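You operate a simulated robot arm through the tools that you are given. There is no shell and no other tool. Be economical: measure what you need, move in short steps, check, and stop when the job is done.

You run a simulated two-armed robot. Do the job below in one go: nothing can be reset, and whatever is moved stays where it is left.

Task
Fetch the beam from the steel table and set it on the green bench. Put the tray marked "good" from the left end of the steel table on the green bench and the tray labelled "LOW" on the top of the side bench scale. Put the white pad on top of the 75 mm spacer. Take the steel cap on the green bench and put it away on the front left of the wide bench. Put the loop block that says "29" from the grey island bench on the clear plate and the loop block that says "57" on the trolley top. The order is free. Set down upright: loop block.

It is judged by the outcome, as a careful person would: the job done as asked, and still so three seconds after it is handed in. It fails if anything else is knocked over, pushed out of place, dropped, spilled or broken. Lids that push on must go on centred and level and be pressed home; caps that screw on are set level and turned clockwise until they are tight.

Robot
Two 6-joint arms with two-finger parallel grippers on one trunk, on a base that drives. Base frame: it is fixed to the floor where the robot stands at the start and does not move with it; the origin is under the middle of the robot, x ahead of it, y to its left, z up. Lengths are in mm, angles in degrees, forces in N, time in s.
The left shoulder is at the start at [60, 187, 1122], the right one opposite. With the tool pointing down near the work surface each hand reaches from about 260 to 620 mm from the robot's upright axis, wherever it stands, measured 20 degrees to its own side. Places, roughly: 75 mm spacer [2750, -1500, 1000]; clear plate (13x13x1 cm) [-1100, 500, 900]; front left of the wide bench [1200, -4700, 900]; green bench [700, 3000, 900]; oil tray, tray [1000, 750, 750]; steel cap (7x7x3 cm) [600, 3300, 900]; top of the side bench scale [600, 2300, 900]; trolley top [100, -3200, 800]; white pad (7x5x3 cm) [400, 2500, 900]. Payload 1.57 kg a hand.
The TCP of each hand is the grasp point between the finger pads, 30 mm short of the fingertips. In the tool frame z runs along the fingers and y along their closing line. The gripper opens to 110 mm. The fingers are 24 mm wide and 12 mm thick; the gripper's body (48 by 112 mm) begins 78 mm behind the TCP.
Orientation is that of the tool frame in the base frame, as a unit quaternion [x, y, z, w]. With the fingers straight down and closing along the base's y, the tool's x points along the base's -x, its y along +y and its z along -z.

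Tools
- The arms move only by the tool play_rows. It takes "left_series", "right_series" or both (then of equal length, played together; a hand with none holds still); each is a list of rows, each a list of 7 numbers: the shift along the tool's x, y, z in mm, then the turn, a rotation vector about the tool's x, y, z in degrees, then the gripper command, from -1 (fully open) to 1 (shut), values between in proportion. In form: [[dx, dy, dz, ax, ay, az, gripper], ...]. A call has 1 to 8 rows; each row is the pose to reach, as a shift and turn from the pose commanded when the call began, along the tool's axes at that moment. Each row takes 0.2 s and may step no farther than 50 mm and 8.6 degrees from the row before; otherwise, or with a gripper value out of range, the whole call is refused. Where a pose cannot be reached the arm comes as near as it can. A force on the tool above 40 N (or 10 N above the force at the start of the call, whichever is more), or a blocked arm, ends the call early, and 0.2 s more pass. Each finger travels about 153 mm/s and halts on what it meets, pressing with about 36 N; the grip force reading is that of the motor and also rises with nothing between the fingers. The clock runs only during rows and for 0.2 s after the last one: add rows that repeat a pose to give the fingers time. The reply holds the time, the measured pose of the TCP, the force on the tool along the base axes, the opening and the grip force, in the units named above and with some noise, with the torque about the TCP (base axes, N m) and any sound that the robot's microphone picked up, and new pictures: "show" is both (left out), scene, wrist or none (wrist: the cameras of the hands that moved).
- Cameras (640 x 400 px; columns grow to the right, rows downward): "scene" is now at [12.9, -15.5, 1660]; the picture's right is [-0.23, -0.97, 0.00], its down [-0.76, 0.18, -0.62] and it looks along [0.60, -0.14, -0.79] (base axes); focal length 286 px, centre (320, 200). "left" rides on the left gripper at [70, -16, -141] in its tool frame; the picture's right is [0.23, 0.97, 0.00], its down [-0.86, 0.20, -0.48] and it looks along [-0.47, 0.11, 0.88] (tool axes); focal length 222 px, centre (320, 200). "right" rides on the right gripper at [70, 16, -141] in its tool frame; the picture's right is [-0.23, 0.97, 0.00], its down [-0.86, -0.20, -0.48] and it looks along [-0.47, -0.11, 0.88] (tool axes); focal length 222 px, centre (320, 200). There is no depth. A picture from a camera that has moved, and an enlarged one, comes with that camera's place and axes in the base frame and with its lens.
- lift_body(by): slides the trunk up (or, below 0, down) by that many mm; the arms and the scene camera ride with it, the base frame stays. It gives what a move gives, with no picture.
- roll_base(legs): drives the robot by 1 to 6 legs, each [ahead, left, turn to the left] in mm, mm and degrees, along the robot's own axes; the way and the turn of a leg run together, so that a leg with both is an arc; at most 1500 mm and 180 degrees a leg. The arms and the cameras ride along, it lands a little off, and it stops where it bumps. It gives what a move gives, and a new picture of the scene camera.
- turn_head(pan, tilt): turns the head with the scene camera to pan (to the left, within 86 degrees either way) and tilt (down, from -29 to 69), counted from straight ahead of the robot. It gives what a move gives, and a new picture of the scene camera.
- enlarge(camera, box): a new picture of the part [left, top, right, bottom] of that camera's present view, enlarged. No time passes.
- finish_job(): hands the job in; it is judged then, once.

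Go step by step. Nothing tells you exact positions but the pictures and the camera data: compare them with the known pose of the tool, close in by small moves and look again before you grip or let go. The budget is 207 turns and 260 pictures, counting those below and the enlarged ones. Unless the task says otherwise, let go and move clear before handing in.

The tools are called after "Request:" by a JSON object that holds its "api" and its "payload". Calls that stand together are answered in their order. play_rows: Moves the arms, as the interface text tells. Its arguments: {"type":"object","properties":{"left_series":{"type":"array","items":{"type":"array","items":{"type":"number"}}},"right_series":{"type":"array","items":{"type":"array","items":{"type":"number"}}},"show":{"type":"string","enum":["both","scene","wrist","none"]}},"required":[]} The other tools are called the same way: lift_body (by) slides the trunk up or down; roll_base (legs) drives the base; turn_head (pan, tilt) turns the head that bears the scene camera; enlarge (camera, box) takes an enlarged picture of a part of a camera's view; finish_job () hands the job in.

At the start:

```text
time_s: 0.0
left_tool_pos: [406.1, 11.2, 1075.0]
left_tcp_rot: [0.0, 1.0, 0.0, 0.001]
left_force: [0.0, 1.7, 0.7]
left_torque: [-0.04, 0.0, 0.0]
left_grip_width: 110.0
left_gripper_force: 0.0
right_tool_pos: [324.3, -350.9, 1092.9]
right_tcp_rot: [0.0, 1.0, 0.0, 0.0]
right_force: [0.0, -0.1, -0.2]
right_torque: [0.02, 0.0, -0.02]
right_grip_width: 110.1
right_gripper_force: 0.0
trunk travel left (down, up): [-750.0, 240.0]
robot x, y, heading: [-3.5, 0.0, 0.0]
head pan, tilt: [-13.3, 51.7]
```

scene: 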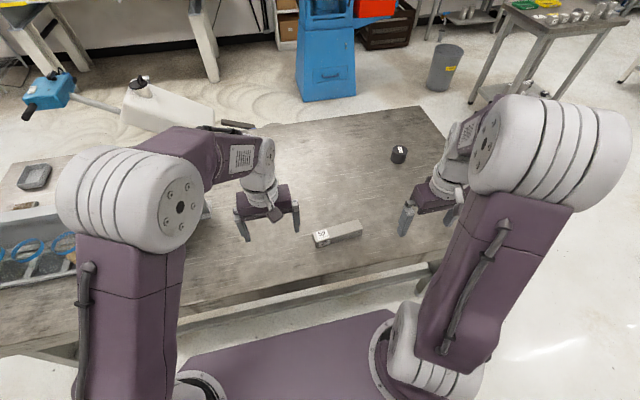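
right: 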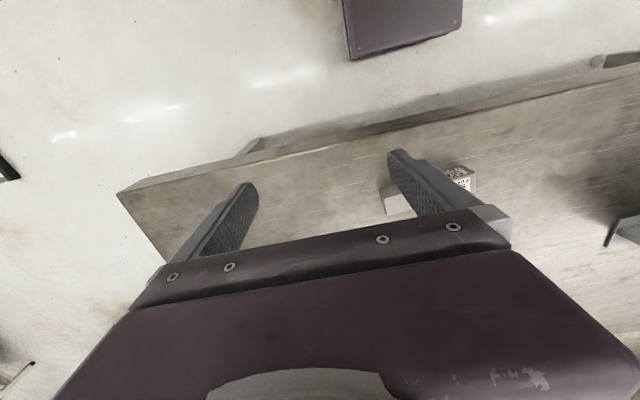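
left: 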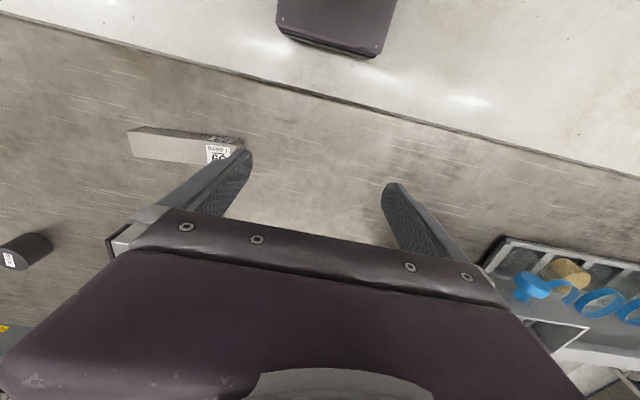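

I see the steel table ahead, with a small beam and a dark cylinder, and tray-like items on the left. I'll look around first.

Request:
{"api": "turn_head", "payload": {"pan": 45, "tilt": 40}}

Request:
{"api": "enlarge", "payload": {"camera": "scene", "box": [200, 100, 520, 300]}}

```text
time_s: 1.3
left_tool_pos: [405.7, 11.2, 1073.3]
left_tcp_rot: [0.0, 1.0, -0.001, 0.0]
left_force: [-0.4, -0.4, 0.1]
left_torque: [-0.03, -0.01, -0.01]
left_grip_width: 109.8
left_gripper_force: 0.0
right_tool_pos: [324.4, -352.1, 1092.6]
right_tcp_rot: [0.0, 1.0, -0.001, 0.0]
right_force: [-0.8, -0.7, 0.9]
right_torque: [0.02, -0.01, 0.0]
right_grip_width: 110.0
right_gripper_force: 0.1
trunk travel left (down, up): [-750.0, 240.0]
robot x, y, heading: [-3.8, -0.5, -0.1]
head pan, tilt: [45.0, 40.0]
camera scene: at [-0.3, 61.8, 1676.4], right [0.71, -0.71, 0.0], down [-0.46, -0.45, -0.77], along [0.54, 0.54, -0.64], focal length 286 px, centre (320, 200)
```

scene: 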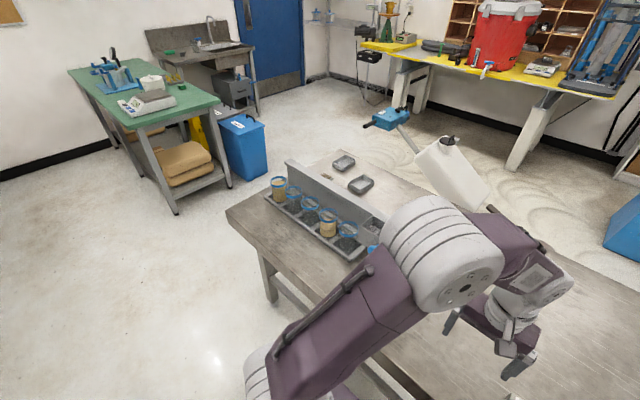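

```text
2.00 times, centred on (360, 200) of scene
camera zoom: at [-0.3, 61.8, 1676.4], right [0.71, -0.71, 0.0], down [-0.46, -0.45, -0.77], along [0.54, 0.54, -0.64], focal length 572 px, centre (240, 200)
```

zoom: 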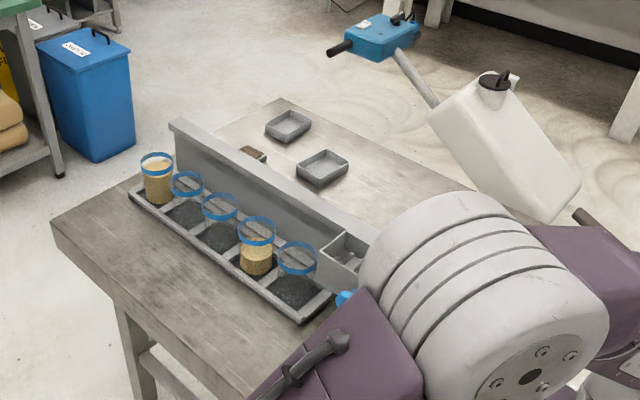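

I see the green bench at far left and two small trays behind a jar rack. I'll look at the other directions.

Request:
{"api": "enlarge", "payload": {"camera": "scene", "box": [320, 140, 400, 200]}}

Request:
{"api": "enlarge", "payload": {"camera": "scene", "box": [60, 10, 260, 135]}}

Request:
{"api": "turn_head", "payload": {"pan": -10, "tilt": 55}}

Request:
{"api": "enlarge", "payload": {"camera": "scene", "box": [220, 100, 460, 250]}}

Request:
{"api": "turn_head", "payload": {"pan": -50, "tilt": 20}}

Request:
{"api": "turn_head", "payload": {"pan": 80, "tilt": 20}}

```text
6.67 times, centred on (360, 170) of scene
camera zoom: at [-0.3, 61.8, 1676.4], right [0.71, -0.71, 0.0], down [-0.46, -0.45, -0.77], along [0.54, 0.54, -0.64], focal length 1907 px, centre (53, 400)
```

zoom: 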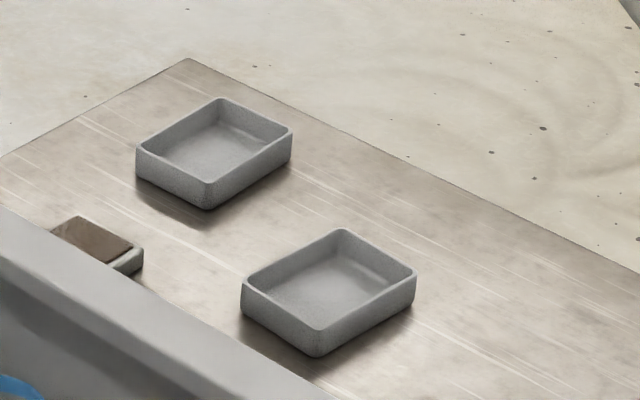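

```text
3.20 times, centred on (160, 72) of scene
camera zoom: at [-0.3, 61.8, 1676.4], right [0.71, -0.71, 0.0], down [-0.46, -0.45, -0.77], along [0.54, 0.54, -0.64], focal length 916 px, centre (832, 608)
```

zoom: 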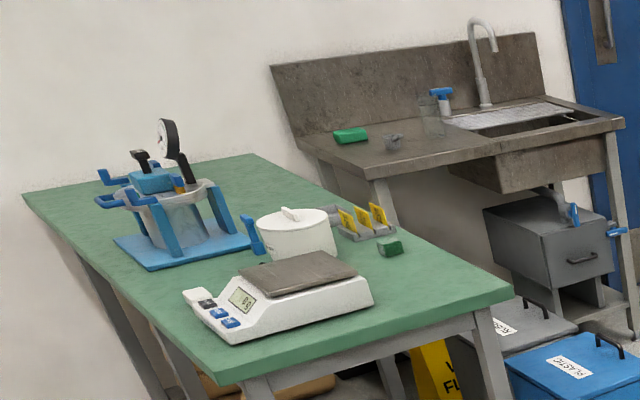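

```text
time_s: 2.5
left_tool_pos: [405.9, 10.5, 1074.6]
left_tcp_rot: [-0.001, 1.0, 0.0, 0.001]
left_force: [0.4, 0.3, -0.4]
left_torque: [0.02, 0.0, -0.03]
left_grip_width: 109.9
left_gripper_force: 0.1
right_tool_pos: [324.3, -353.0, 1093.6]
right_tcp_rot: [-0.001, 1.0, 0.001, 0.0]
right_force: [-0.1, 0.6, 0.3]
right_torque: [0.02, -0.02, 0.03]
right_grip_width: 109.9
right_gripper_force: 0.1
trunk travel left (down, up): [-750.0, 240.0]
robot x, y, heading: [-2.6, 2.9, -0.1]
head pan, tilt: [-10.0, 55.0]
camera scene: at [10.6, -10.6, 1655.8], right [-0.17, -0.98, 0.0], down [-0.81, 0.14, -0.57], along [0.56, -0.1, -0.82], focal length 286 px, centre (320, 200)
```

scene: 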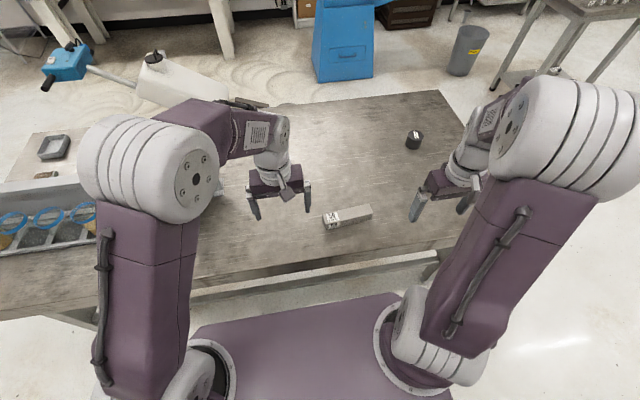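

```text
2.67 times, centred on (340, 175) of scene
camera zoom: at [10.6, -10.6, 1655.8], right [-0.17, -0.98, 0.0], down [-0.81, 0.14, -0.57], along [0.56, -0.1, -0.82], focal length 763 px, centre (267, 267)
```

zoom: 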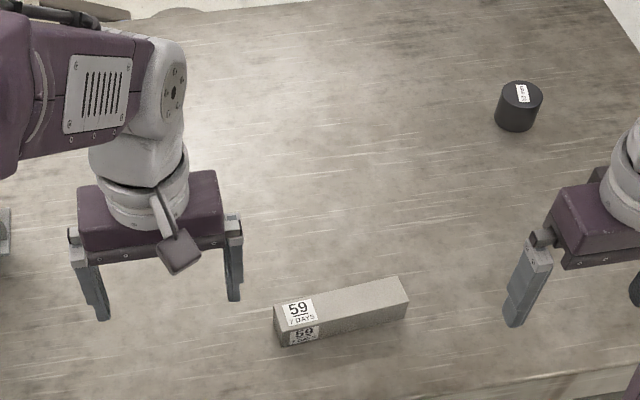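

```text
time_s: 3.6
left_tool_pos: [406.2, 11.0, 1073.7]
left_tcp_rot: [0.0, 1.0, 0.0, 0.001]
left_force: [-0.2, 0.2, -0.7]
left_torque: [0.0, -0.01, 0.02]
left_grip_width: 110.2
left_gripper_force: 0.0
right_tool_pos: [324.6, -352.5, 1093.2]
right_tcp_rot: [0.0, 1.0, 0.0, -0.001]
right_force: [-0.3, -0.6, -0.1]
right_torque: [0.01, 0.02, 0.01]
right_grip_width: 110.0
right_gripper_force: 0.1
trunk travel left (down, up): [-750.0, 240.0]
robot x, y, heading: [-0.3, -2.2, 0.1]
head pan, tilt: [-50.0, 20.0]
camera scene: at [-0.5, -69.4, 1707.8], right [-0.77, -0.64, 0.0], down [-0.22, 0.26, -0.94], along [0.6, -0.72, -0.34], focal length 286 px, centre (320, 200)
```

scene: 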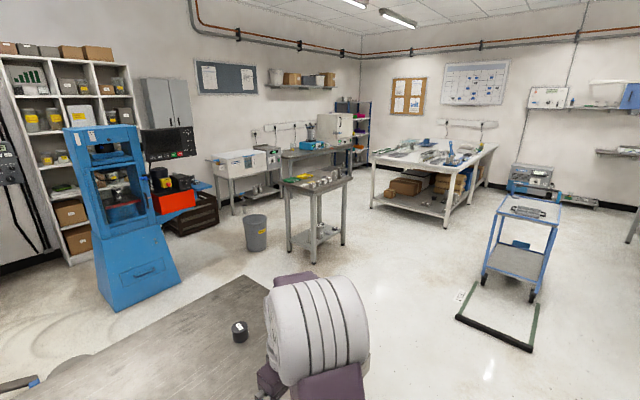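

```text
time_s: 5.7
left_tool_pos: [405.7, 11.1, 1074.5]
left_tcp_rot: [0.0, 1.0, 0.0, 0.001]
left_force: [0.1, -0.2, -0.3]
left_torque: [-0.04, -0.03, -0.02]
left_grip_width: 110.1
left_gripper_force: 0.0
right_tool_pos: [325.1, -352.2, 1094.4]
right_tcp_rot: [0.0, 1.0, 0.0, 0.001]
right_force: [1.5, -0.1, 0.4]
right_torque: [0.02, -0.03, -0.05]
right_grip_width: 110.1
right_gripper_force: 0.0
trunk travel left (down, up): [-750.0, 240.0]
robot x, y, heading: [1.1, 0.6, 0.2]
head pan, tilt: [80.0, 20.0]
camera scene: at [-44.3, 93.5, 1707.9], right [0.98, -0.17, 0.0], down [-0.06, -0.34, -0.94], along [0.16, 0.93, -0.34], focal length 286 px, centre (320, 200)
```

scene: 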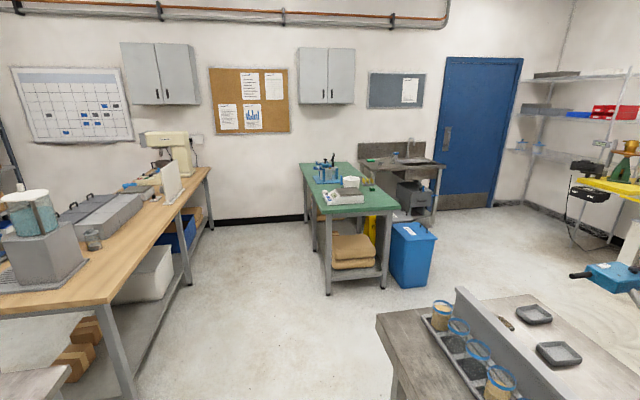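

The beam ("59 7 DAYS") lies at about (479,-177), and the trays at about (1006,883) and (930,705). I'll bring the right hand above the beam with the fingers turned to close across it.

Request:
{"api": "play_rows", "payload": {"right_series": [[-20, 22, 0, 0, 0, -8.5, -1], [-40, 44, 0, 0, 0, -17, -1], [-60, 66, 0, 0, 0, -25.5, -1], [-80, 88, 0, 0, 0, -34, -1], [-100, 110, 0, 0, 0, -42.5, -1], [-120, 132, 0, 0, 0, -51, -1], [-140, 154, 0, 0, 0, -59.5, -1], [-155, 174, 0, 0, 0, -68, -1]], "show": "wrist"}}

```text
time_s: 7.5
left_tool_pos: [406.0, 11.8, 1074.1]
left_tcp_rot: [0.0, 1.0, 0.0, 0.001]
left_force: [-0.1, -0.3, -0.5]
left_torque: [0.0, -0.01, 0.01]
left_grip_width: 109.8
left_gripper_force: 0.1
right_tool_pos: [476.9, -175.3, 1093.2]
right_tcp_rot: [-0.56, 0.829, 0.001, 0.0]
right_force: [0.4, 0.1, 0.4]
right_torque: [-0.01, 0.02, 0.01]
right_grip_width: 110.1
right_gripper_force: 0.0
trunk travel left (down, up): [-750.0, 240.0]
robot x, y, heading: [-1.7, 1.9, 0.0]
head pan, tilt: [80.0, 20.0]
camera right: at [435.7, -233.5, 1234.8], right [-0.82, 0.57, 0.0], down [0.5, 0.72, 0.48], along [0.27, 0.39, -0.88], focal length 222 px, centre (320, 200)
```

right: 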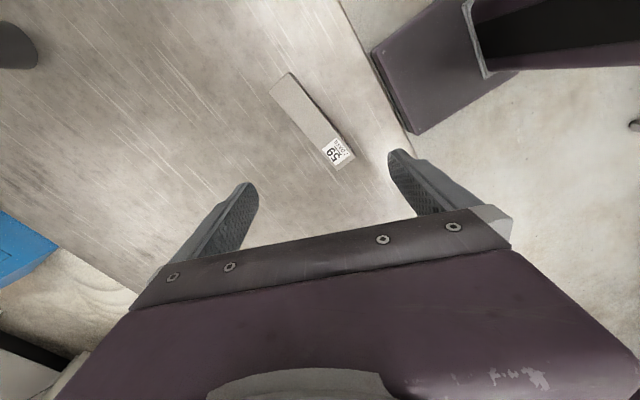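

Request:
{"api": "play_rows", "payload": {"right_series": [[5, -1, 30, 0, 0, -8.5, -1], [10, -3, 60, 0, 0, -17, -1], [14.6, -3.8, 90, 0, 0, -25.5, -1], [14.6, -3.8, 120, 0, 0, -26, -1], [14.6, -3.8, 120, 0, 0, -26, -1]], "show": "wrist"}}

Request:
{"api": "turn_head", "payload": {"pan": -10, "tilt": 60}}

```text
time_s: 8.7
left_tool_pos: [406.4, 11.0, 1074.6]
left_tcp_rot: [0.001, 1.0, 0.0, 0.0]
left_force: [0.1, 0.1, 0.6]
left_torque: [-0.02, -0.01, -0.01]
left_grip_width: 110.0
left_gripper_force: 0.1
right_tool_pos: [480.8, -193.7, 975.8]
right_tcp_rot: [0.732, -0.681, 0.0, 0.001]
right_force: [-0.1, 0.4, -0.2]
right_torque: [-0.01, 0.02, 0.01]
right_grip_width: 110.1
right_gripper_force: 0.1
trunk travel left (down, up): [-750.0, 240.0]
robot x, y, heading: [-0.2, -0.5, -0.1]
head pan, tilt: [80.0, 20.0]
camera right: at [467.2, -262.9, 1118.3], right [-0.99, 0.16, 0.0], down [0.14, 0.87, 0.48], along [0.08, 0.47, -0.88], focal length 222 px, centre (320, 200)
```

right: 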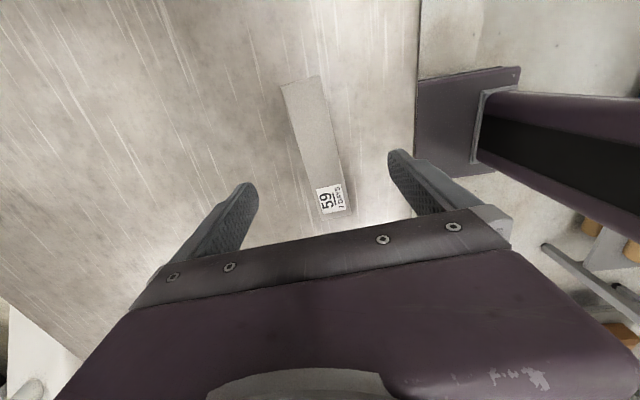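

```text
time_s: 10.3
left_tool_pos: [405.5, 11.8, 1074.6]
left_tcp_rot: [0.0, 1.0, 0.001, 0.0]
left_force: [0.5, -0.5, -0.3]
left_torque: [0.02, 0.0, 0.0]
left_grip_width: 109.7
left_gripper_force: 0.1
right_tool_pos: [478.3, -192.0, 976.8]
right_tcp_rot: [0.731, -0.682, 0.0, 0.0]
right_force: [0.3, -0.2, 0.3]
right_torque: [0.02, -0.01, -0.03]
right_grip_width: 110.2
right_gripper_force: 0.0
trunk travel left (down, up): [-750.0, 240.0]
robot x, y, heading: [-0.2, -1.4, -0.1]
head pan, tilt: [-10.0, 60.0]
camera scene: at [5.3, -9.7, 1649.7], right [-0.17, -0.98, 0.0], down [-0.85, 0.15, -0.5], along [0.49, -0.09, -0.87], focal length 286 px, centre (320, 200)
```

scene: 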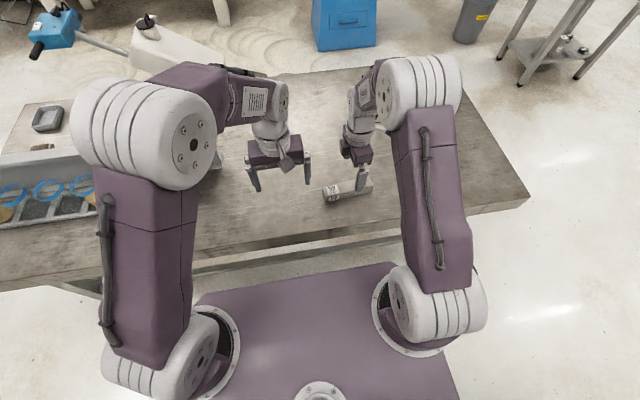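

Request:
{"api": "play_rows", "payload": {"right_series": [[0, 0, 30, 0, 0, -1.5, -1], [0, 0, 60, 0, 0, -1.5, -1], [0, 0, 80, 0, 0, -1.5, -1], [0, 0, 92, 0, 0, -1.5, -1], [0, 0, 99, 0, 0, -1.5, -1], [0, 0, 99, 0, 0, -1.5, -1]], "show": "both"}}

```text
time_s: 11.8
left_tool_pos: [406.4, 12.1, 1073.0]
left_tcp_rot: [0.0, 1.0, 0.0, 0.001]
left_force: [-1.2, 0.0, 0.1]
left_torque: [0.02, 0.04, 0.02]
left_grip_width: 110.3
left_gripper_force: 0.0
right_tool_pos: [477.4, -193.2, 875.0]
right_tcp_rot: [0.74, -0.672, 0.0, 0.0]
right_force: [0.0, -1.3, 0.3]
right_torque: [0.02, -0.02, -0.04]
right_grip_width: 110.0
right_gripper_force: 0.1
trunk travel left (down, up): [-750.0, 240.0]
robot x, y, heading: [0.9, 1.9, -0.1]
head pan, tilt: [-10.0, 60.0]
camera scene: at [5.0, -9.7, 1649.7], right [-0.17, -0.98, 0.0], down [-0.85, 0.15, -0.5], along [0.49, -0.09, -0.87], focal length 286 px, centre (320, 200)
camera right: at [467.5, -263.0, 1017.2], right [-0.99, 0.13, 0.0], down [0.12, 0.87, 0.48], along [0.06, 0.47, -0.88], focal length 222 px, centre (320, 200)
```

scene: 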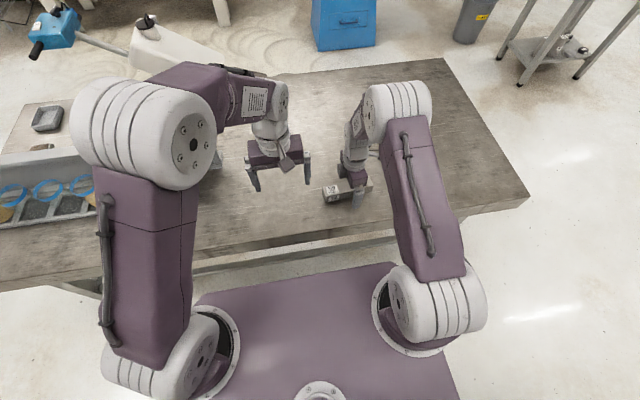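
right: 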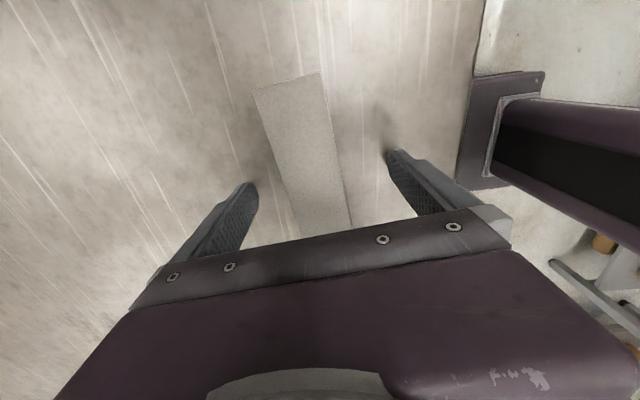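

Request:
{"api": "play_rows", "payload": {"right_series": [[0, 0, 0, 0, 0, 0, 0], [0, 0, 0, 0, 0, 0, 1], [0, 0, 0, 0, 0, 0, 1], [0, 0, 0, 0, 0, 0, 1]], "show": "none"}}

Request:
{"api": "play_rows", "payload": {"right_series": [[0, 0, -40, 0, 0, 0, 1], [0, 0, -80, 0, 0, 0, 1], [0, 0, -120, 0, 0, 0, 1], [0, 0, -160, 0, 0, 0, 1], [0, 0, -190, 0, 0, 0, 1]], "show": "both"}}

```text
time_s: 12.8
left_tool_pos: [405.7, 11.9, 1073.2]
left_tcp_rot: [0.0, 1.0, 0.0, 0.001]
left_force: [0.0, 0.3, 0.7]
left_torque: [0.03, -0.03, 0.01]
left_grip_width: 110.0
left_gripper_force: 0.0
right_tool_pos: [478.8, -191.9, 875.9]
right_tcp_rot: [0.74, -0.672, 0.0, 0.0]
right_force: [1.1, -0.4, 1.3]
right_torque: [-0.07, 0.05, 0.03]
right_grip_width: 39.7
right_gripper_force: 35.6
trunk travel left (down, up): [-750.0, 240.0]
robot x, y, heading: [-0.7, 2.1, 0.0]
head pan, tilt: [-10.0, 60.0]
```

```text
time_s: 13.9
left_tool_pos: [406.4, 11.8, 1075.3]
left_tcp_rot: [0.0, 1.0, -0.001, 0.001]
left_force: [0.4, 0.3, -1.1]
left_torque: [-0.02, -0.03, 0.02]
left_grip_width: 109.9
left_gripper_force: 0.0
right_tool_pos: [475.5, -192.0, 1065.6]
right_tcp_rot: [0.74, -0.672, -0.001, 0.0]
right_force: [0.0, 0.0, -4.4]
right_torque: [-0.02, 0.04, 0.01]
right_grip_width: 39.8
right_gripper_force: 36.4
trunk travel left (down, up): [-750.0, 240.0]
robot x, y, heading: [-2.1, -0.6, -0.0]
head pan, tilt: [-10.0, 60.0]
camera scene: at [5.1, -9.9, 1649.7], right [-0.17, -0.98, 0.0], down [-0.85, 0.15, -0.5], along [0.49, -0.09, -0.87], focal length 286 px, centre (320, 200)
camera right: at [465.1, -261.8, 1206.8], right [-0.99, 0.13, 0.0], down [0.12, 0.87, 0.48], along [0.06, 0.47, -0.88], focal length 222 px, centre (320, 200)
```

scene: 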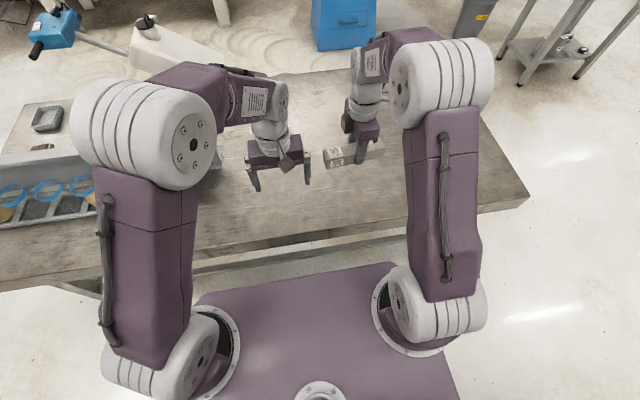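
right: 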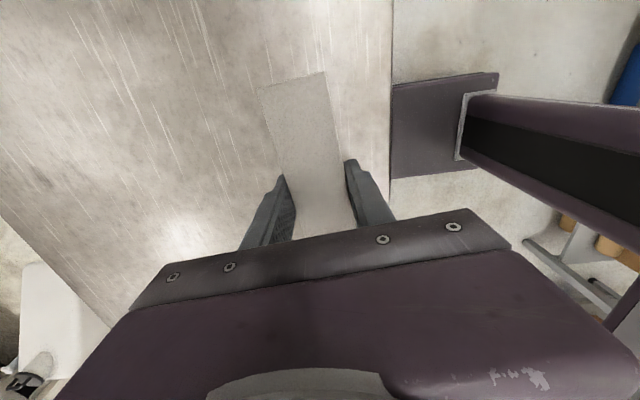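

The beam is held. I'll back off and drive round to the left end of the steel table, facing the trays.

Request:
{"api": "lift_body", "payload": {"by": 100}}

Request:
{"api": "roll_base", "payload": {"legs": [[-150, 0, 0], [0, 1450, 0], [1000, 0, 0]]}}

```text
time_s: 15.3
left_tool_pos: [407.4, 12.4, 1172.9]
left_tcp_rot: [0.0, 1.0, 0.0, 0.002]
left_force: [0.0, -0.9, 0.6]
left_torque: [0.01, 0.01, -0.01]
left_grip_width: 110.2
left_gripper_force: 0.0
right_tool_pos: [475.6, -190.9, 1164.2]
right_tcp_rot: [0.74, -0.672, 0.0, 0.0]
right_force: [-0.6, 0.0, -5.0]
right_torque: [-0.07, 0.04, 0.0]
right_grip_width: 39.8
right_gripper_force: 36.1
trunk travel left (down, up): [-850.0, 140.0]
robot x, y, heading: [1.5, -1.3, 0.0]
head pan, tilt: [-10.0, 60.0]
```

```text
time_s: 28.4
left_tool_pos: [1289.9, 1448.3, 1172.9]
left_tcp_rot: [0.015, 1.0, 0.001, 0.001]
left_force: [0.7, 0.0, -0.2]
left_torque: [-0.02, -0.01, 0.0]
left_grip_width: 109.9
left_gripper_force: 0.2
right_tool_pos: [1353.1, 1241.8, 1164.8]
right_tcp_rot: [0.73, -0.683, 0.0, 0.0]
right_force: [-0.3, -0.9, -5.3]
right_torque: [-0.02, -0.04, 0.01]
right_grip_width: 40.1
right_gripper_force: 35.6
trunk travel left (down, up): [-850.0, 140.0]
robot x, y, heading: [880.6, 1448.9, -1.5]
head pan, tilt: [-10.0, 60.0]
camera scene: at [888.1, 1437.4, 1749.7], right [-0.2, -0.98, 0.0], down [-0.85, 0.18, -0.5], along [0.49, -0.1, -0.87], focal length 286 px, centre (320, 200)
```

scene: 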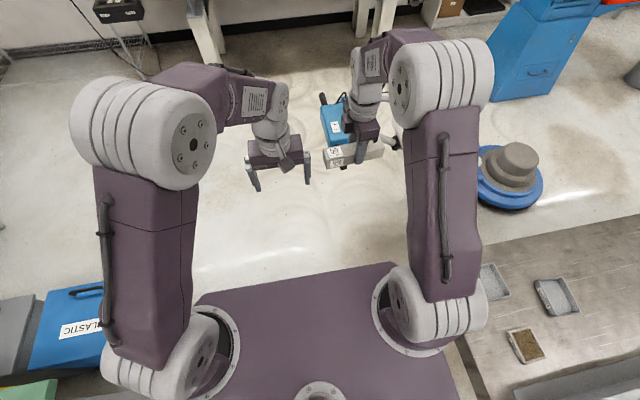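

Request:
{"api": "roll_base", "payload": {"legs": [[70, 0, -88.5]]}}

Request:
{"api": "turn_head", "payload": {"pan": 0, "tilt": 45}}

```text
time_s: 32.5
left_tool_pos: [953.5, 998.2, 1173.0]
left_tcp_rot: [0.696, 0.718, -0.001, 0.0]
left_force: [0.0, -0.8, -0.1]
left_torque: [0.04, 0.0, 0.03]
left_grip_width: 110.2
left_gripper_force: 0.0
right_tool_pos: [751.4, 921.8, 1165.6]
right_tcp_rot: [-0.065, 0.998, 0.001, 0.001]
right_force: [0.0, 0.8, -6.1]
right_torque: [0.01, 0.0, -0.02]
right_grip_width: 39.9
right_gripper_force: 36.3
trunk travel left (down, up): [-850.0, 140.0]
robot x, y, heading: [928.1, 1401.2, -88.0]
head pan, tilt: [-10.0, 60.0]
camera scene: at [915.7, 1398.4, 1749.7], right [-0.99, 0.14, 0.0], down [0.12, 0.86, -0.5], along [-0.07, -0.49, -0.87], focal length 286 px, centre (320, 200)
```

scene: 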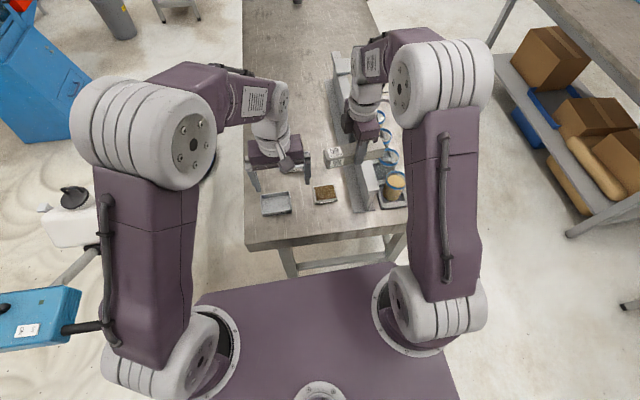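

```text
time_s: 33.3
left_tool_pos: [951.5, 996.3, 1174.0]
left_tcp_rot: [0.696, 0.718, -0.001, 0.0]
left_force: [0.4, -0.2, -0.7]
left_torque: [-0.02, -0.03, 0.0]
left_grip_width: 110.0
left_gripper_force: 0.1
right_tool_pos: [751.2, 921.7, 1164.7]
right_tcp_rot: [-0.064, 0.998, 0.001, 0.0]
right_force: [-0.1, -0.1, -5.7]
right_torque: [0.02, 0.07, 0.0]
right_grip_width: 39.8
right_gripper_force: 35.6
trunk travel left (down, up): [-850.0, 140.0]
robot x, y, heading: [929.6, 1404.7, -88.0]
head pan, tilt: [0.0, 45.0]
camera scene: at [927.3, 1383.0, 1769.1], right [-1.0, -0.03, 0.0], down [-0.02, 0.71, -0.71], along [0.02, -0.71, -0.71], focal length 286 px, centre (320, 200)
```

scene: 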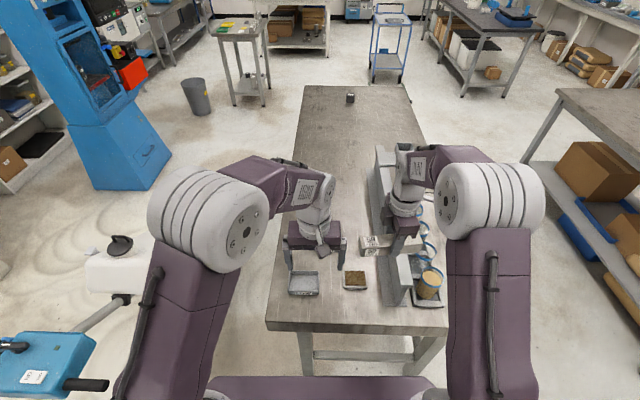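

Request:
{"api": "play_rows", "payload": {"left_series": [[20, 40, 0, 0, 0, 0, -1], [40, 80, 0, 0, 0, 0, -1], [60, 120, 0, 0, 0, 0, -1], [80, 160, 0, 0, 0, 0, -1]], "show": "wrist"}}

Request:
{"api": "turn_head", "payload": {"pan": 5, "tilt": 60}}

Request:
{"api": "enlarge", "payload": {"camera": "scene", "box": [220, 80, 420, 230]}}

```text
time_s: 34.3
left_tool_pos: [1110.8, 1083.9, 1173.2]
left_tcp_rot: [0.696, 0.718, -0.001, 0.0]
left_force: [0.2, 0.0, 0.4]
left_torque: [-0.03, 0.02, -0.01]
left_grip_width: 110.1
left_gripper_force: 0.1
right_tool_pos: [753.3, 922.1, 1164.8]
right_tcp_rot: [-0.064, 0.998, 0.0, -0.001]
right_force: [0.1, 0.2, -5.7]
right_torque: [-0.02, 0.02, 0.03]
right_grip_width: 39.9
right_gripper_force: 36.0
trunk travel left (down, up): [-850.0, 140.0]
robot x, y, heading: [926.7, 1403.1, -88.5]
head pan, tilt: [0.0, 45.0]
camera left: at [1094.4, 1154.1, 1314.5], right [0.97, 0.26, 0.0], down [0.23, -0.85, 0.48], along [0.12, -0.46, -0.88], focal length 222 px, centre (320, 200)
```

left: 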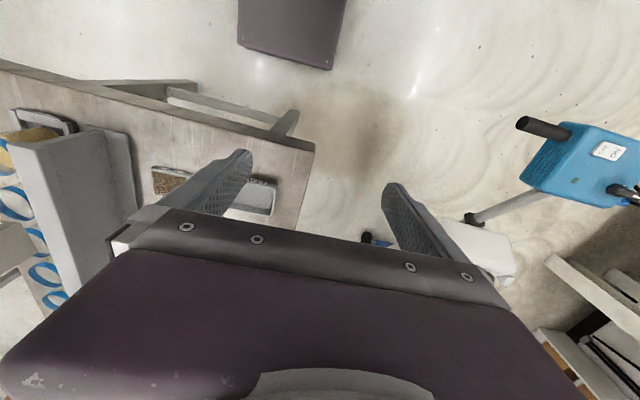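

```text
time_s: 35.1
left_tool_pos: [1109.5, 1081.5, 1171.6]
left_tcp_rot: [0.695, 0.719, -0.002, 0.0]
left_force: [-0.4, 0.2, -0.5]
left_torque: [0.01, -0.03, 0.0]
left_grip_width: 110.0
left_gripper_force: 0.1
right_tool_pos: [751.4, 922.1, 1165.5]
right_tcp_rot: [-0.064, 0.998, 0.001, 0.0]
right_force: [0.1, 0.2, -6.2]
right_torque: [0.03, 0.03, 0.0]
right_grip_width: 39.8
right_gripper_force: 35.5
trunk travel left (down, up): [-850.0, 140.0]
robot x, y, heading: [927.1, 1404.8, -87.9]
head pan, tilt: [5.0, 60.0]
camera scene: at [933.1, 1398.3, 1749.7], right [-0.99, -0.12, 0.0], down [-0.1, 0.86, -0.5], along [0.06, -0.5, -0.87], focal length 286 px, centre (320, 200)
```

scene: 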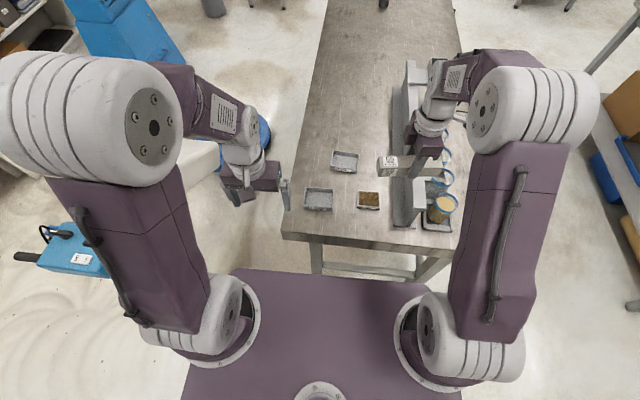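

```text
2.67 times, centred on (320, 155) of scene
camera zoom: at [933.1, 1398.3, 1749.7], right [-0.99, -0.12, 0.0], down [-0.1, 0.86, -0.5], along [0.06, -0.5, -0.87], focal length 763 px, centre (320, 320)
```

zoom: 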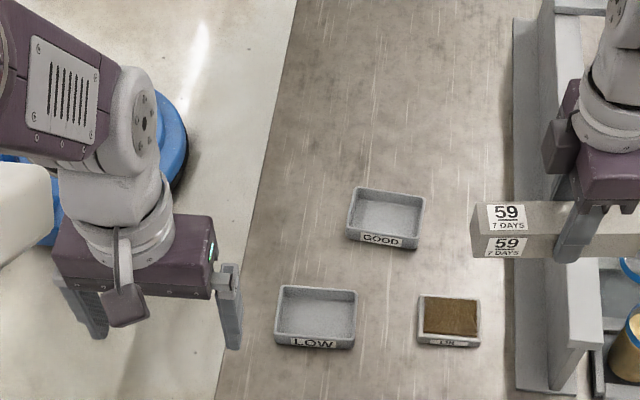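

The near tray is LOW at about (1003,880) and the far one GOOD at about (922,699); a small OIL tray stays. The base is narrow, so I'll move closer and take GOOD with the left hand.

Request:
{"api": "roll_base", "payload": {"legs": [[150, -20, 0]]}}

```text
time_s: 36.5
left_tool_pos: [1096.8, 931.2, 1173.1]
left_tcp_rot: [0.694, 0.72, -0.002, 0.001]
left_force: [0.1, -0.3, 0.0]
left_torque: [-0.04, 0.02, -0.01]
left_grip_width: 110.2
left_gripper_force: 0.1
right_tool_pos: [738.7, 770.7, 1165.2]
right_tcp_rot: [-0.066, 0.998, 0.0, 0.0]
right_force: [0.1, -0.3, -4.8]
right_torque: [-0.02, 0.07, 0.01]
right_grip_width: 39.8
right_gripper_force: 36.2
trunk travel left (down, up): [-850.0, 140.0]
robot x, y, heading: [912.5, 1252.1, -87.9]
head pan, tilt: [5.0, 60.0]
camera scene: at [918.1, 1249.3, 1749.7], right [-0.99, -0.12, 0.0], down [-0.11, 0.86, -0.5], along [0.06, -0.5, -0.87], focal length 286 px, centre (320, 200)
```

scene: 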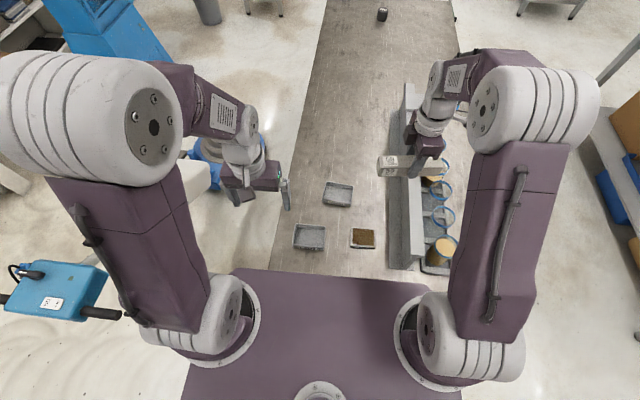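

Request:
{"api": "play_rows", "payload": {"left_series": [[-28, -23, 10, 0, 0, 8.5, -1], [-56, -46, 20, 0, 0, 17, -1], [-84, -69, 30, 0, 0, 25.5, -1], [-112, -92, 40, 0, 0, 34, -1], [-140, -115, 50, 0, 0, 42.5, -1], [-168, -138, 60, 0, 0, 51, -1], [-197, -161, 75, 0, 0, 59.5, -1], [-225, -183, 90, 0, 0, 68, -1]], "show": "none"}}

Request:
{"api": "play_rows", "payload": {"left_series": [[0, 0, 0, 0, 0, 8, -1], [0, 0, 10, 0, 0, 16, -1], [0, 0, 20, 0, 0, 23, -1], [0, 0, 20, 0, 0, 23, -1]], "show": "both"}}

```text
time_s: 38.3
left_tool_pos: [920.8, 697.7, 1080.3]
left_tcp_rot: [0.978, 0.207, 0.001, -0.001]
left_force: [0.0, -0.3, 0.0]
left_torque: [0.03, 0.0, 0.02]
left_grip_width: 110.1
left_gripper_force: 0.1
right_tool_pos: [737.5, 767.1, 1163.4]
right_tcp_rot: [-0.066, 0.998, 0.002, 0.001]
right_force: [-0.1, 0.2, -5.4]
right_torque: [0.04, 0.03, 0.0]
right_grip_width: 39.8
right_gripper_force: 36.3
trunk travel left (down, up): [-850.0, 140.0]
robot x, y, heading: [915.4, 1251.3, -87.9]
head pan, tilt: [5.0, 60.0]
```

```text
time_s: 39.3
left_tool_pos: [922.3, 697.6, 1062.9]
left_tcp_rot: [1.0, 0.009, 0.0, 0.002]
left_force: [0.4, -0.1, -0.7]
left_torque: [-0.01, 0.04, 0.0]
left_grip_width: 110.0
left_gripper_force: 0.1
right_tool_pos: [739.0, 768.4, 1165.0]
right_tcp_rot: [-0.066, 0.998, 0.001, 0.0]
right_force: [0.2, 0.5, -5.7]
right_torque: [-0.01, 0.04, -0.03]
right_grip_width: 40.0
right_gripper_force: 35.9
trunk travel left (down, up): [-850.0, 140.0]
robot x, y, heading: [915.6, 1250.8, -87.8]
head pan, tilt: [5.0, 60.0]
camera scene: at [917.9, 1245.5, 1749.7], right [-0.99, -0.12, 0.0], down [-0.11, 0.86, -0.5], along [0.06, -0.5, -0.87], focal length 286 px, centre (320, 200)
camera left: at [992.8, 716.4, 1204.6], right [0.24, -0.97, 0.0], down [-0.85, -0.21, 0.48], along [-0.46, -0.12, -0.88], focal length 222 px, centre (320, 200)
```

scene: 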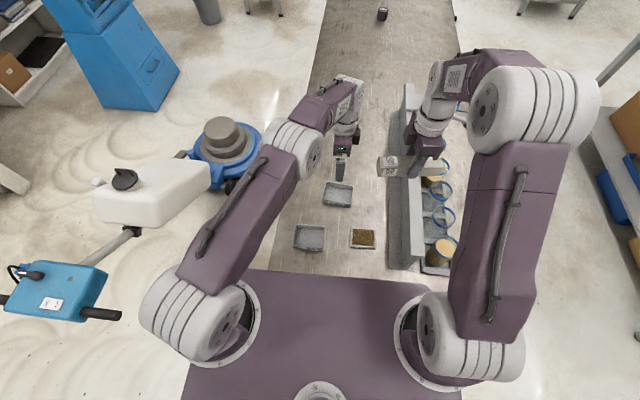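
left: 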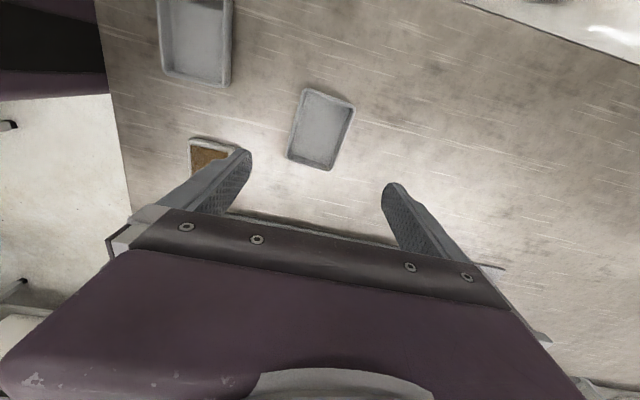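

Request:
{"api": "play_rows", "payload": {"left_series": [[0, 0, 40, 0, 0, 3, -1], [0, 0, 80, 0, 0, 3, -1], [0, 0, 115, 0, 0, 3, -1], [0, 0, 140, 0, 0, 3, -1], [0, 0, 140, 0, 0, 3, -1]], "show": "wrist"}}

Request:
{"api": "enlarge", "payload": {"camera": "scene", "box": [260, 120, 420, 240]}}

```text
time_s: 40.5
left_tool_pos: [924.3, 708.3, 924.9]
left_tcp_rot: [1.0, -0.017, 0.0, 0.0]
left_force: [0.0, -0.1, 0.6]
left_torque: [0.0, 0.0, -0.01]
left_grip_width: 109.8
left_gripper_force: 0.1
left hand out of reach, approached as far as the arm can: row 3, 4, 5
right_tool_pos: [737.5, 767.7, 1164.4]
right_tcp_rot: [-0.067, 0.998, 0.0, -0.001]
right_force: [-0.3, 0.2, -6.0]
right_torque: [-0.02, 0.04, 0.01]
right_grip_width: 39.6
right_gripper_force: 35.4
trunk travel left (down, up): [-850.0, 140.0]
robot x, y, heading: [914.1, 1251.4, -87.9]
head pan, tilt: [5.0, 60.0]
camera left: at [997.0, 724.1, 1066.9], right [0.19, -0.98, 0.0], down [-0.86, -0.17, 0.48], along [-0.47, -0.09, -0.88], focal length 222 px, centre (320, 200)
```

left: 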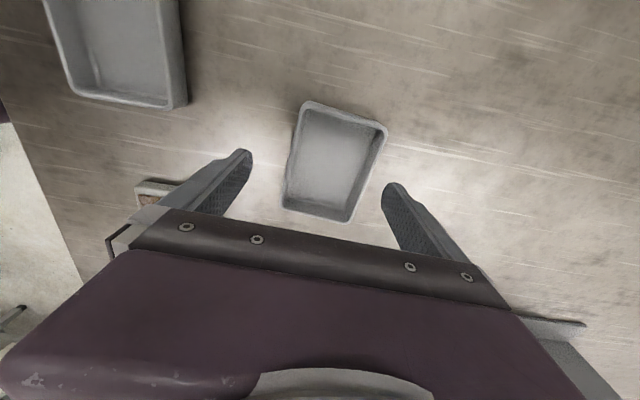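

```text
3.33 times, centred on (340, 180) of scene
camera zoom: at [917.5, 1244.9, 1749.7], right [-0.99, -0.12, 0.0], down [-0.11, 0.86, -0.5], along [0.06, -0.5, -0.87], focal length 954 px, centre (253, 267)
```

zoom: 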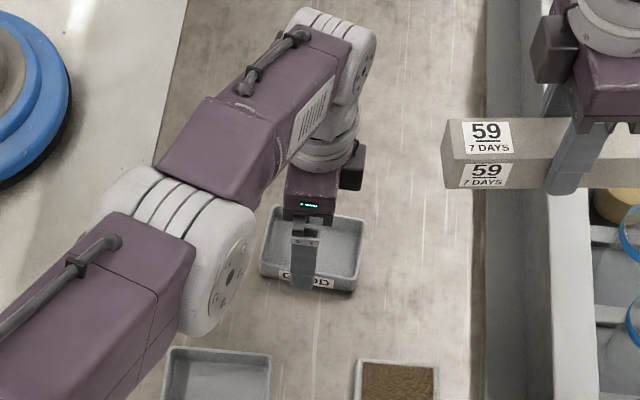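

Out of reach by a little with the trunk up; I'll raise the hand, drive slightly closer and lower the trunk.

Request:
{"api": "play_rows", "payload": {"left_series": [[0, 0, -40, 0, 0, 0, -1], [0, 0, -80, 0, 0, 0, -1], [0, 0, -120, 0, 0, 0, -1]], "show": "none"}}

Request:
{"api": "roll_base", "payload": {"legs": [[60, -50, 0]]}}

Request:
{"api": "lift_body", "payload": {"by": -90}}

```text
time_s: 41.3
left_tool_pos: [922.8, 691.8, 1042.1]
left_tcp_rot: [1.0, -0.016, 0.0, -0.002]
left_force: [-0.2, -0.4, 0.6]
left_torque: [-0.02, 0.0, -0.01]
left_grip_width: 110.1
left_gripper_force: 0.0
left hand out of reach, approached as far as the arm can: row 1, 2, 3
right_tool_pos: [738.2, 769.7, 1165.3]
right_tcp_rot: [-0.066, 0.998, 0.001, 0.0]
right_force: [0.0, -0.5, -5.4]
right_torque: [0.01, 0.02, -0.01]
right_grip_width: 39.9
right_gripper_force: 35.8
trunk travel left (down, up): [-850.0, 140.0]
robot x, y, heading: [913.0, 1252.3, -88.2]
head pan, tilt: [5.0, 60.0]
```

```text
time_s: 42.4
left_tool_pos: [881.5, 630.5, 1039.9]
left_tcp_rot: [1.0, -0.011, 0.001, -0.002]
left_force: [-0.6, -1.1, -0.2]
left_torque: [0.04, 0.0, 0.01]
left_grip_width: 110.0
left_gripper_force: 0.1
right_tool_pos: [695.4, 706.1, 1161.4]
right_tcp_rot: [-0.072, 0.997, 0.003, 0.002]
right_force: [-1.5, -0.9, -5.7]
right_torque: [0.08, -0.02, 0.02]
right_grip_width: 40.0
right_gripper_force: 36.0
trunk travel left (down, up): [-850.0, 140.0]
robot x, y, heading: [869.4, 1194.4, -87.2]
head pan, tilt: [5.0, 60.0]
stopped in leg 1: the robot was blocked; the commanded pose is now the measured one
camera scene: at [868.6, 1181.1, 1749.6], right [-0.99, -0.13, 0.0], down [-0.11, 0.86, -0.5], along [0.07, -0.49, -0.87], focal length 286 px, centre (320, 200)
```

scene: 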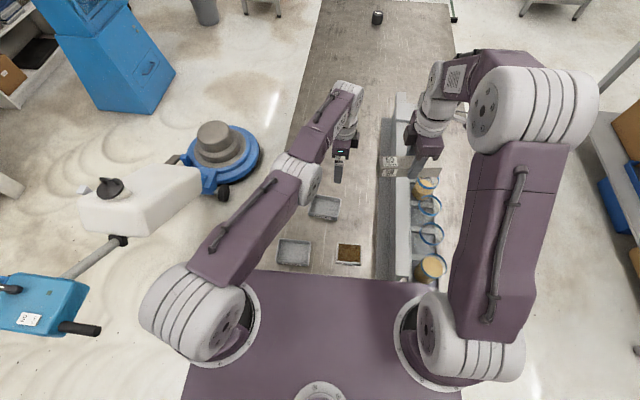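

```text
time_s: 43.7
left_tool_pos: [884.7, 633.6, 951.8]
left_tcp_rot: [1.0, -0.012, 0.002, -0.001]
left_force: [0.2, -0.4, 0.4]
left_torque: [-0.02, -0.01, 0.0]
left_grip_width: 110.0
left_gripper_force: 0.1
right_tool_pos: [698.4, 709.0, 1073.6]
right_tcp_rot: [-0.071, 0.998, 0.001, 0.0]
right_force: [0.9, -0.2, -6.0]
right_torque: [0.0, 0.0, 0.0]
right_grip_width: 39.6
right_gripper_force: 35.6
trunk travel left (down, up): [-760.0, 230.0]
robot x, y, heading: [866.4, 1193.2, -87.0]
head pan, tilt: [5.0, 60.0]
```

The base touched something at the table's end; I'll back off a bit and re-measure the tray.

Request:
{"api": "roll_base", "payload": {"legs": [[-25, 0, 0]]}}

Request:
{"api": "play_rows", "payload": {"left_series": [[18, -22, 0, 0, 0, 0, -1], [36, -44, 0, 0, 0, 0, -1], [36, -44, 0, 0, 0, 0, -1]], "show": "wrist"}}

```text
time_s: 44.5
left_tool_pos: [883.3, 654.2, 948.6]
left_tcp_rot: [1.0, -0.011, 0.0, -0.002]
left_force: [-0.2, -0.3, -0.8]
left_torque: [0.03, 0.0, -0.03]
left_grip_width: 110.0
left_gripper_force: 0.1
right_tool_pos: [698.9, 729.8, 1072.3]
right_tcp_rot: [-0.071, 0.997, 0.003, 0.0]
right_force: [0.5, -0.9, -6.2]
right_torque: [0.09, 0.05, 0.04]
right_grip_width: 39.8
right_gripper_force: 36.2
trunk travel left (down, up): [-760.0, 230.0]
robot x, y, heading: [868.0, 1218.4, -87.3]
head pan, tilt: [5.0, 60.0]
camera scene: at [873.2, 1206.2, 1659.6], right [-0.99, -0.13, 0.0], down [-0.12, 0.86, -0.5], along [0.07, -0.49, -0.87], focal length 286 px, centre (320, 200)
```

scene: 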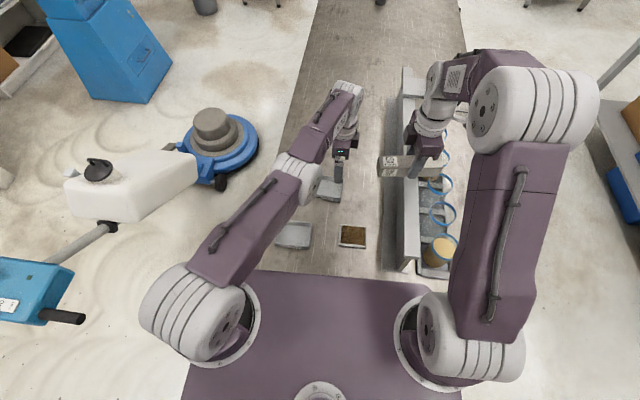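

```text
time_s: 45.3
left_tool_pos: [902.1, 655.7, 950.5]
left_tcp_rot: [1.0, -0.011, 0.001, -0.001]
left_force: [-0.1, 0.1, 0.7]
left_torque: [0.0, 0.01, -0.01]
left_grip_width: 110.3
left_gripper_force: 0.1
left hand out of reach, approached as far as the arm can: row 1, 2, 3
right_tool_pos: [698.6, 737.1, 1074.8]
right_tcp_rot: [-0.071, 0.997, 0.001, 0.0]
right_force: [-0.3, 0.3, -5.6]
right_torque: [-0.02, 0.04, 0.0]
right_grip_width: 39.9
right_gripper_force: 36.1
trunk travel left (down, up): [-760.0, 230.0]
robot x, y, heading: [869.1, 1217.7, -87.3]
head pan, tilt: [5.0, 60.0]
camera left: at [973.9, 670.7, 1093.2], right [0.21, -0.98, 0.0], down [-0.86, -0.18, 0.48], along [-0.47, -0.1, -0.88], focal length 222 px, centre (320, 200)
```

left: 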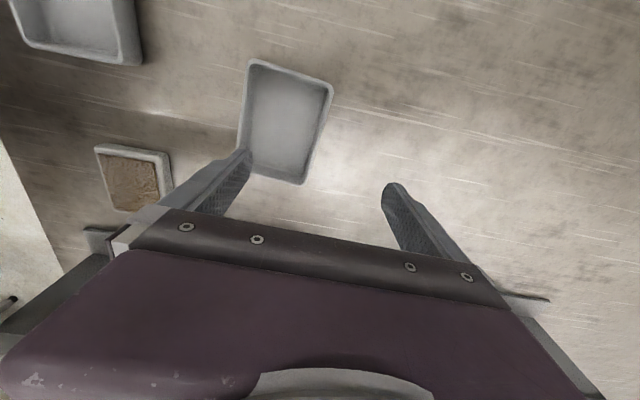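

Request:
{"api": "play_rows", "payload": {"left_series": [[0, -22, 0, 0, 0, 4, -1], [0, -44, 0, 0, 0, 4, -1], [0, -44, 0, 0, 0, 4, -1]], "show": "wrist"}}

```text
time_s: 46.1
left_tool_pos: [892.5, 657.5, 946.7]
left_tcp_rot: [0.999, -0.047, 0.002, -0.002]
left_force: [0.0, 0.2, 0.3]
left_torque: [-0.01, 0.02, -0.01]
left_grip_width: 110.1
left_gripper_force: 0.1
left hand out of reach, approached as far as the arm can: row 1, 2, 3
right_tool_pos: [698.6, 735.2, 1074.0]
right_tcp_rot: [-0.072, 0.997, 0.001, 0.0]
right_force: [0.3, -0.3, -5.2]
right_torque: [0.03, 0.03, -0.01]
right_grip_width: 39.7
right_gripper_force: 36.0
trunk travel left (down, up): [-760.0, 230.0]
robot x, y, heading: [865.7, 1219.5, -87.1]
head pan, tilt: [5.0, 60.0]
camera left: at [964.2, 668.1, 1089.3], right [0.14, -0.99, 0.0], down [-0.87, -0.12, 0.48], along [-0.47, -0.06, -0.88], focal length 222 px, centre (320, 200)
```

left: 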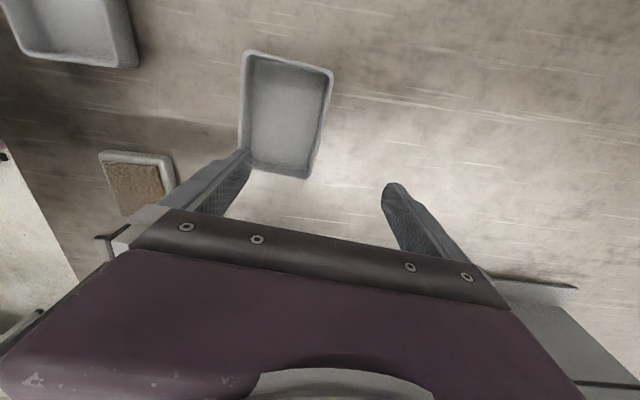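

Request:
{"api": "play_rows", "payload": {"left_series": [[0, -10, -10, 0, 0, -8, -1], [0, -20, -20, 0, 0, -8, -1], [0, -40, -20, 0, 0, -8, -1]], "show": "scene"}}

```text
time_s: 46.9
left_tool_pos: [886.4, 656.6, 962.8]
left_tcp_rot: [1.0, 0.024, 0.001, -0.001]
left_force: [0.2, 0.2, -0.9]
left_torque: [-0.03, -0.01, 0.01]
left_grip_width: 109.9
left_gripper_force: 0.0
left hand out of reach, approached as far as the arm can: row 1, 2, 3
right_tool_pos: [697.9, 733.2, 1073.0]
right_tcp_rot: [-0.071, 0.997, 0.0, 0.0]
right_force: [0.4, 0.1, -6.3]
right_torque: [-0.02, 0.01, 0.0]
right_grip_width: 39.8
right_gripper_force: 36.3
trunk travel left (down, up): [-760.0, 230.0]
robot x, y, heading: [870.9, 1218.7, -87.2]
head pan, tilt: [5.0, 60.0]
camera scene: at [872.9, 1213.5, 1659.7], right [-0.99, -0.13, 0.0], down [-0.12, 0.86, -0.5], along [0.07, -0.49, -0.87], focal length 286 px, centre (320, 200)
```

scene: 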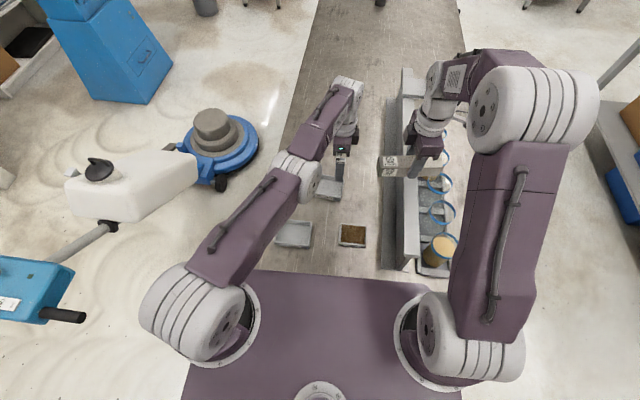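

Request:
{"api": "play_rows", "payload": {"left_series": [[0, -20, 0, 0, 0, 0, -1], [0, -40, 0, 0, 0, 0, -1], [0, -60, 0, 0, 0, 0, -1], [0, -80, 0, 0, 0, 0, -1]], "show": "none"}}

```text
time_s: 47.9
left_tool_pos: [866.1, 665.7, 960.2]
left_tcp_rot: [1.0, 0.023, 0.001, -0.001]
left_force: [0.2, -0.9, 0.7]
left_torque: [0.03, 0.0, 0.01]
left_grip_width: 109.9
left_gripper_force: 0.0
left hand out of reach, approached as far as the arm can: row 1, 2, 3, 4
right_tool_pos: [698.8, 733.7, 1073.9]
right_tcp_rot: [-0.072, 0.997, 0.001, 0.0]
right_force: [1.0, -0.4, -4.9]
right_torque: [0.03, 0.02, 0.01]
right_grip_width: 39.8
right_gripper_force: 36.1
trunk travel left (down, up): [-760.0, 230.0]
robot x, y, heading: [863.9, 1219.6, -87.5]
head pan, tilt: [5.0, 60.0]
```

Request:
{"api": "play_rows", "payload": {"left_series": [[24, -35, 0, 0, 0, 4, -1], [48, -70, 0, 0, 0, 8, -1], [72, -105, 0, 0, 0, 8, -1], [96, -140, 0, 0, 0, 8, -1], [96, -140, 0, 0, 0, 8, -1]], "show": "wrist"}}

```text
time_s: 49.1
left_tool_pos: [886.8, 657.3, 969.8]
left_tcp_rot: [0.999, -0.047, 0.001, -0.001]
left_force: [-0.3, 0.2, -0.7]
left_torque: [-0.02, 0.0, 0.0]
left_grip_width: 109.9
left_gripper_force: 0.1
left hand out of reach, approached as far as the arm can: row 1, 2, 3, 4, 5
right_tool_pos: [698.7, 734.7, 1074.7]
right_tcp_rot: [-0.071, 0.997, 0.0, 0.0]
right_force: [0.1, 0.3, -5.5]
right_torque: [-0.02, 0.02, -0.02]
right_grip_width: 39.8
right_gripper_force: 35.8
trunk travel left (down, up): [-760.0, 230.0]
robot x, y, heading: [865.0, 1218.1, -87.1]
head pan, tilt: [5.0, 60.0]
camera left: at [958.9, 668.7, 1111.4], right [0.14, -0.99, 0.0], down [-0.87, -0.12, 0.48], along [-0.47, -0.06, -0.88], focal length 222 px, centre (320, 200)
```

left: 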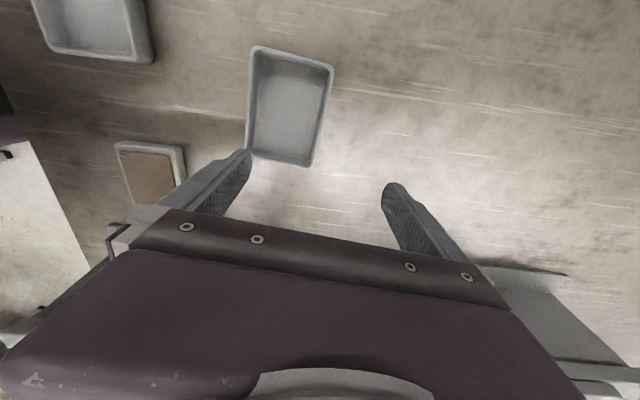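

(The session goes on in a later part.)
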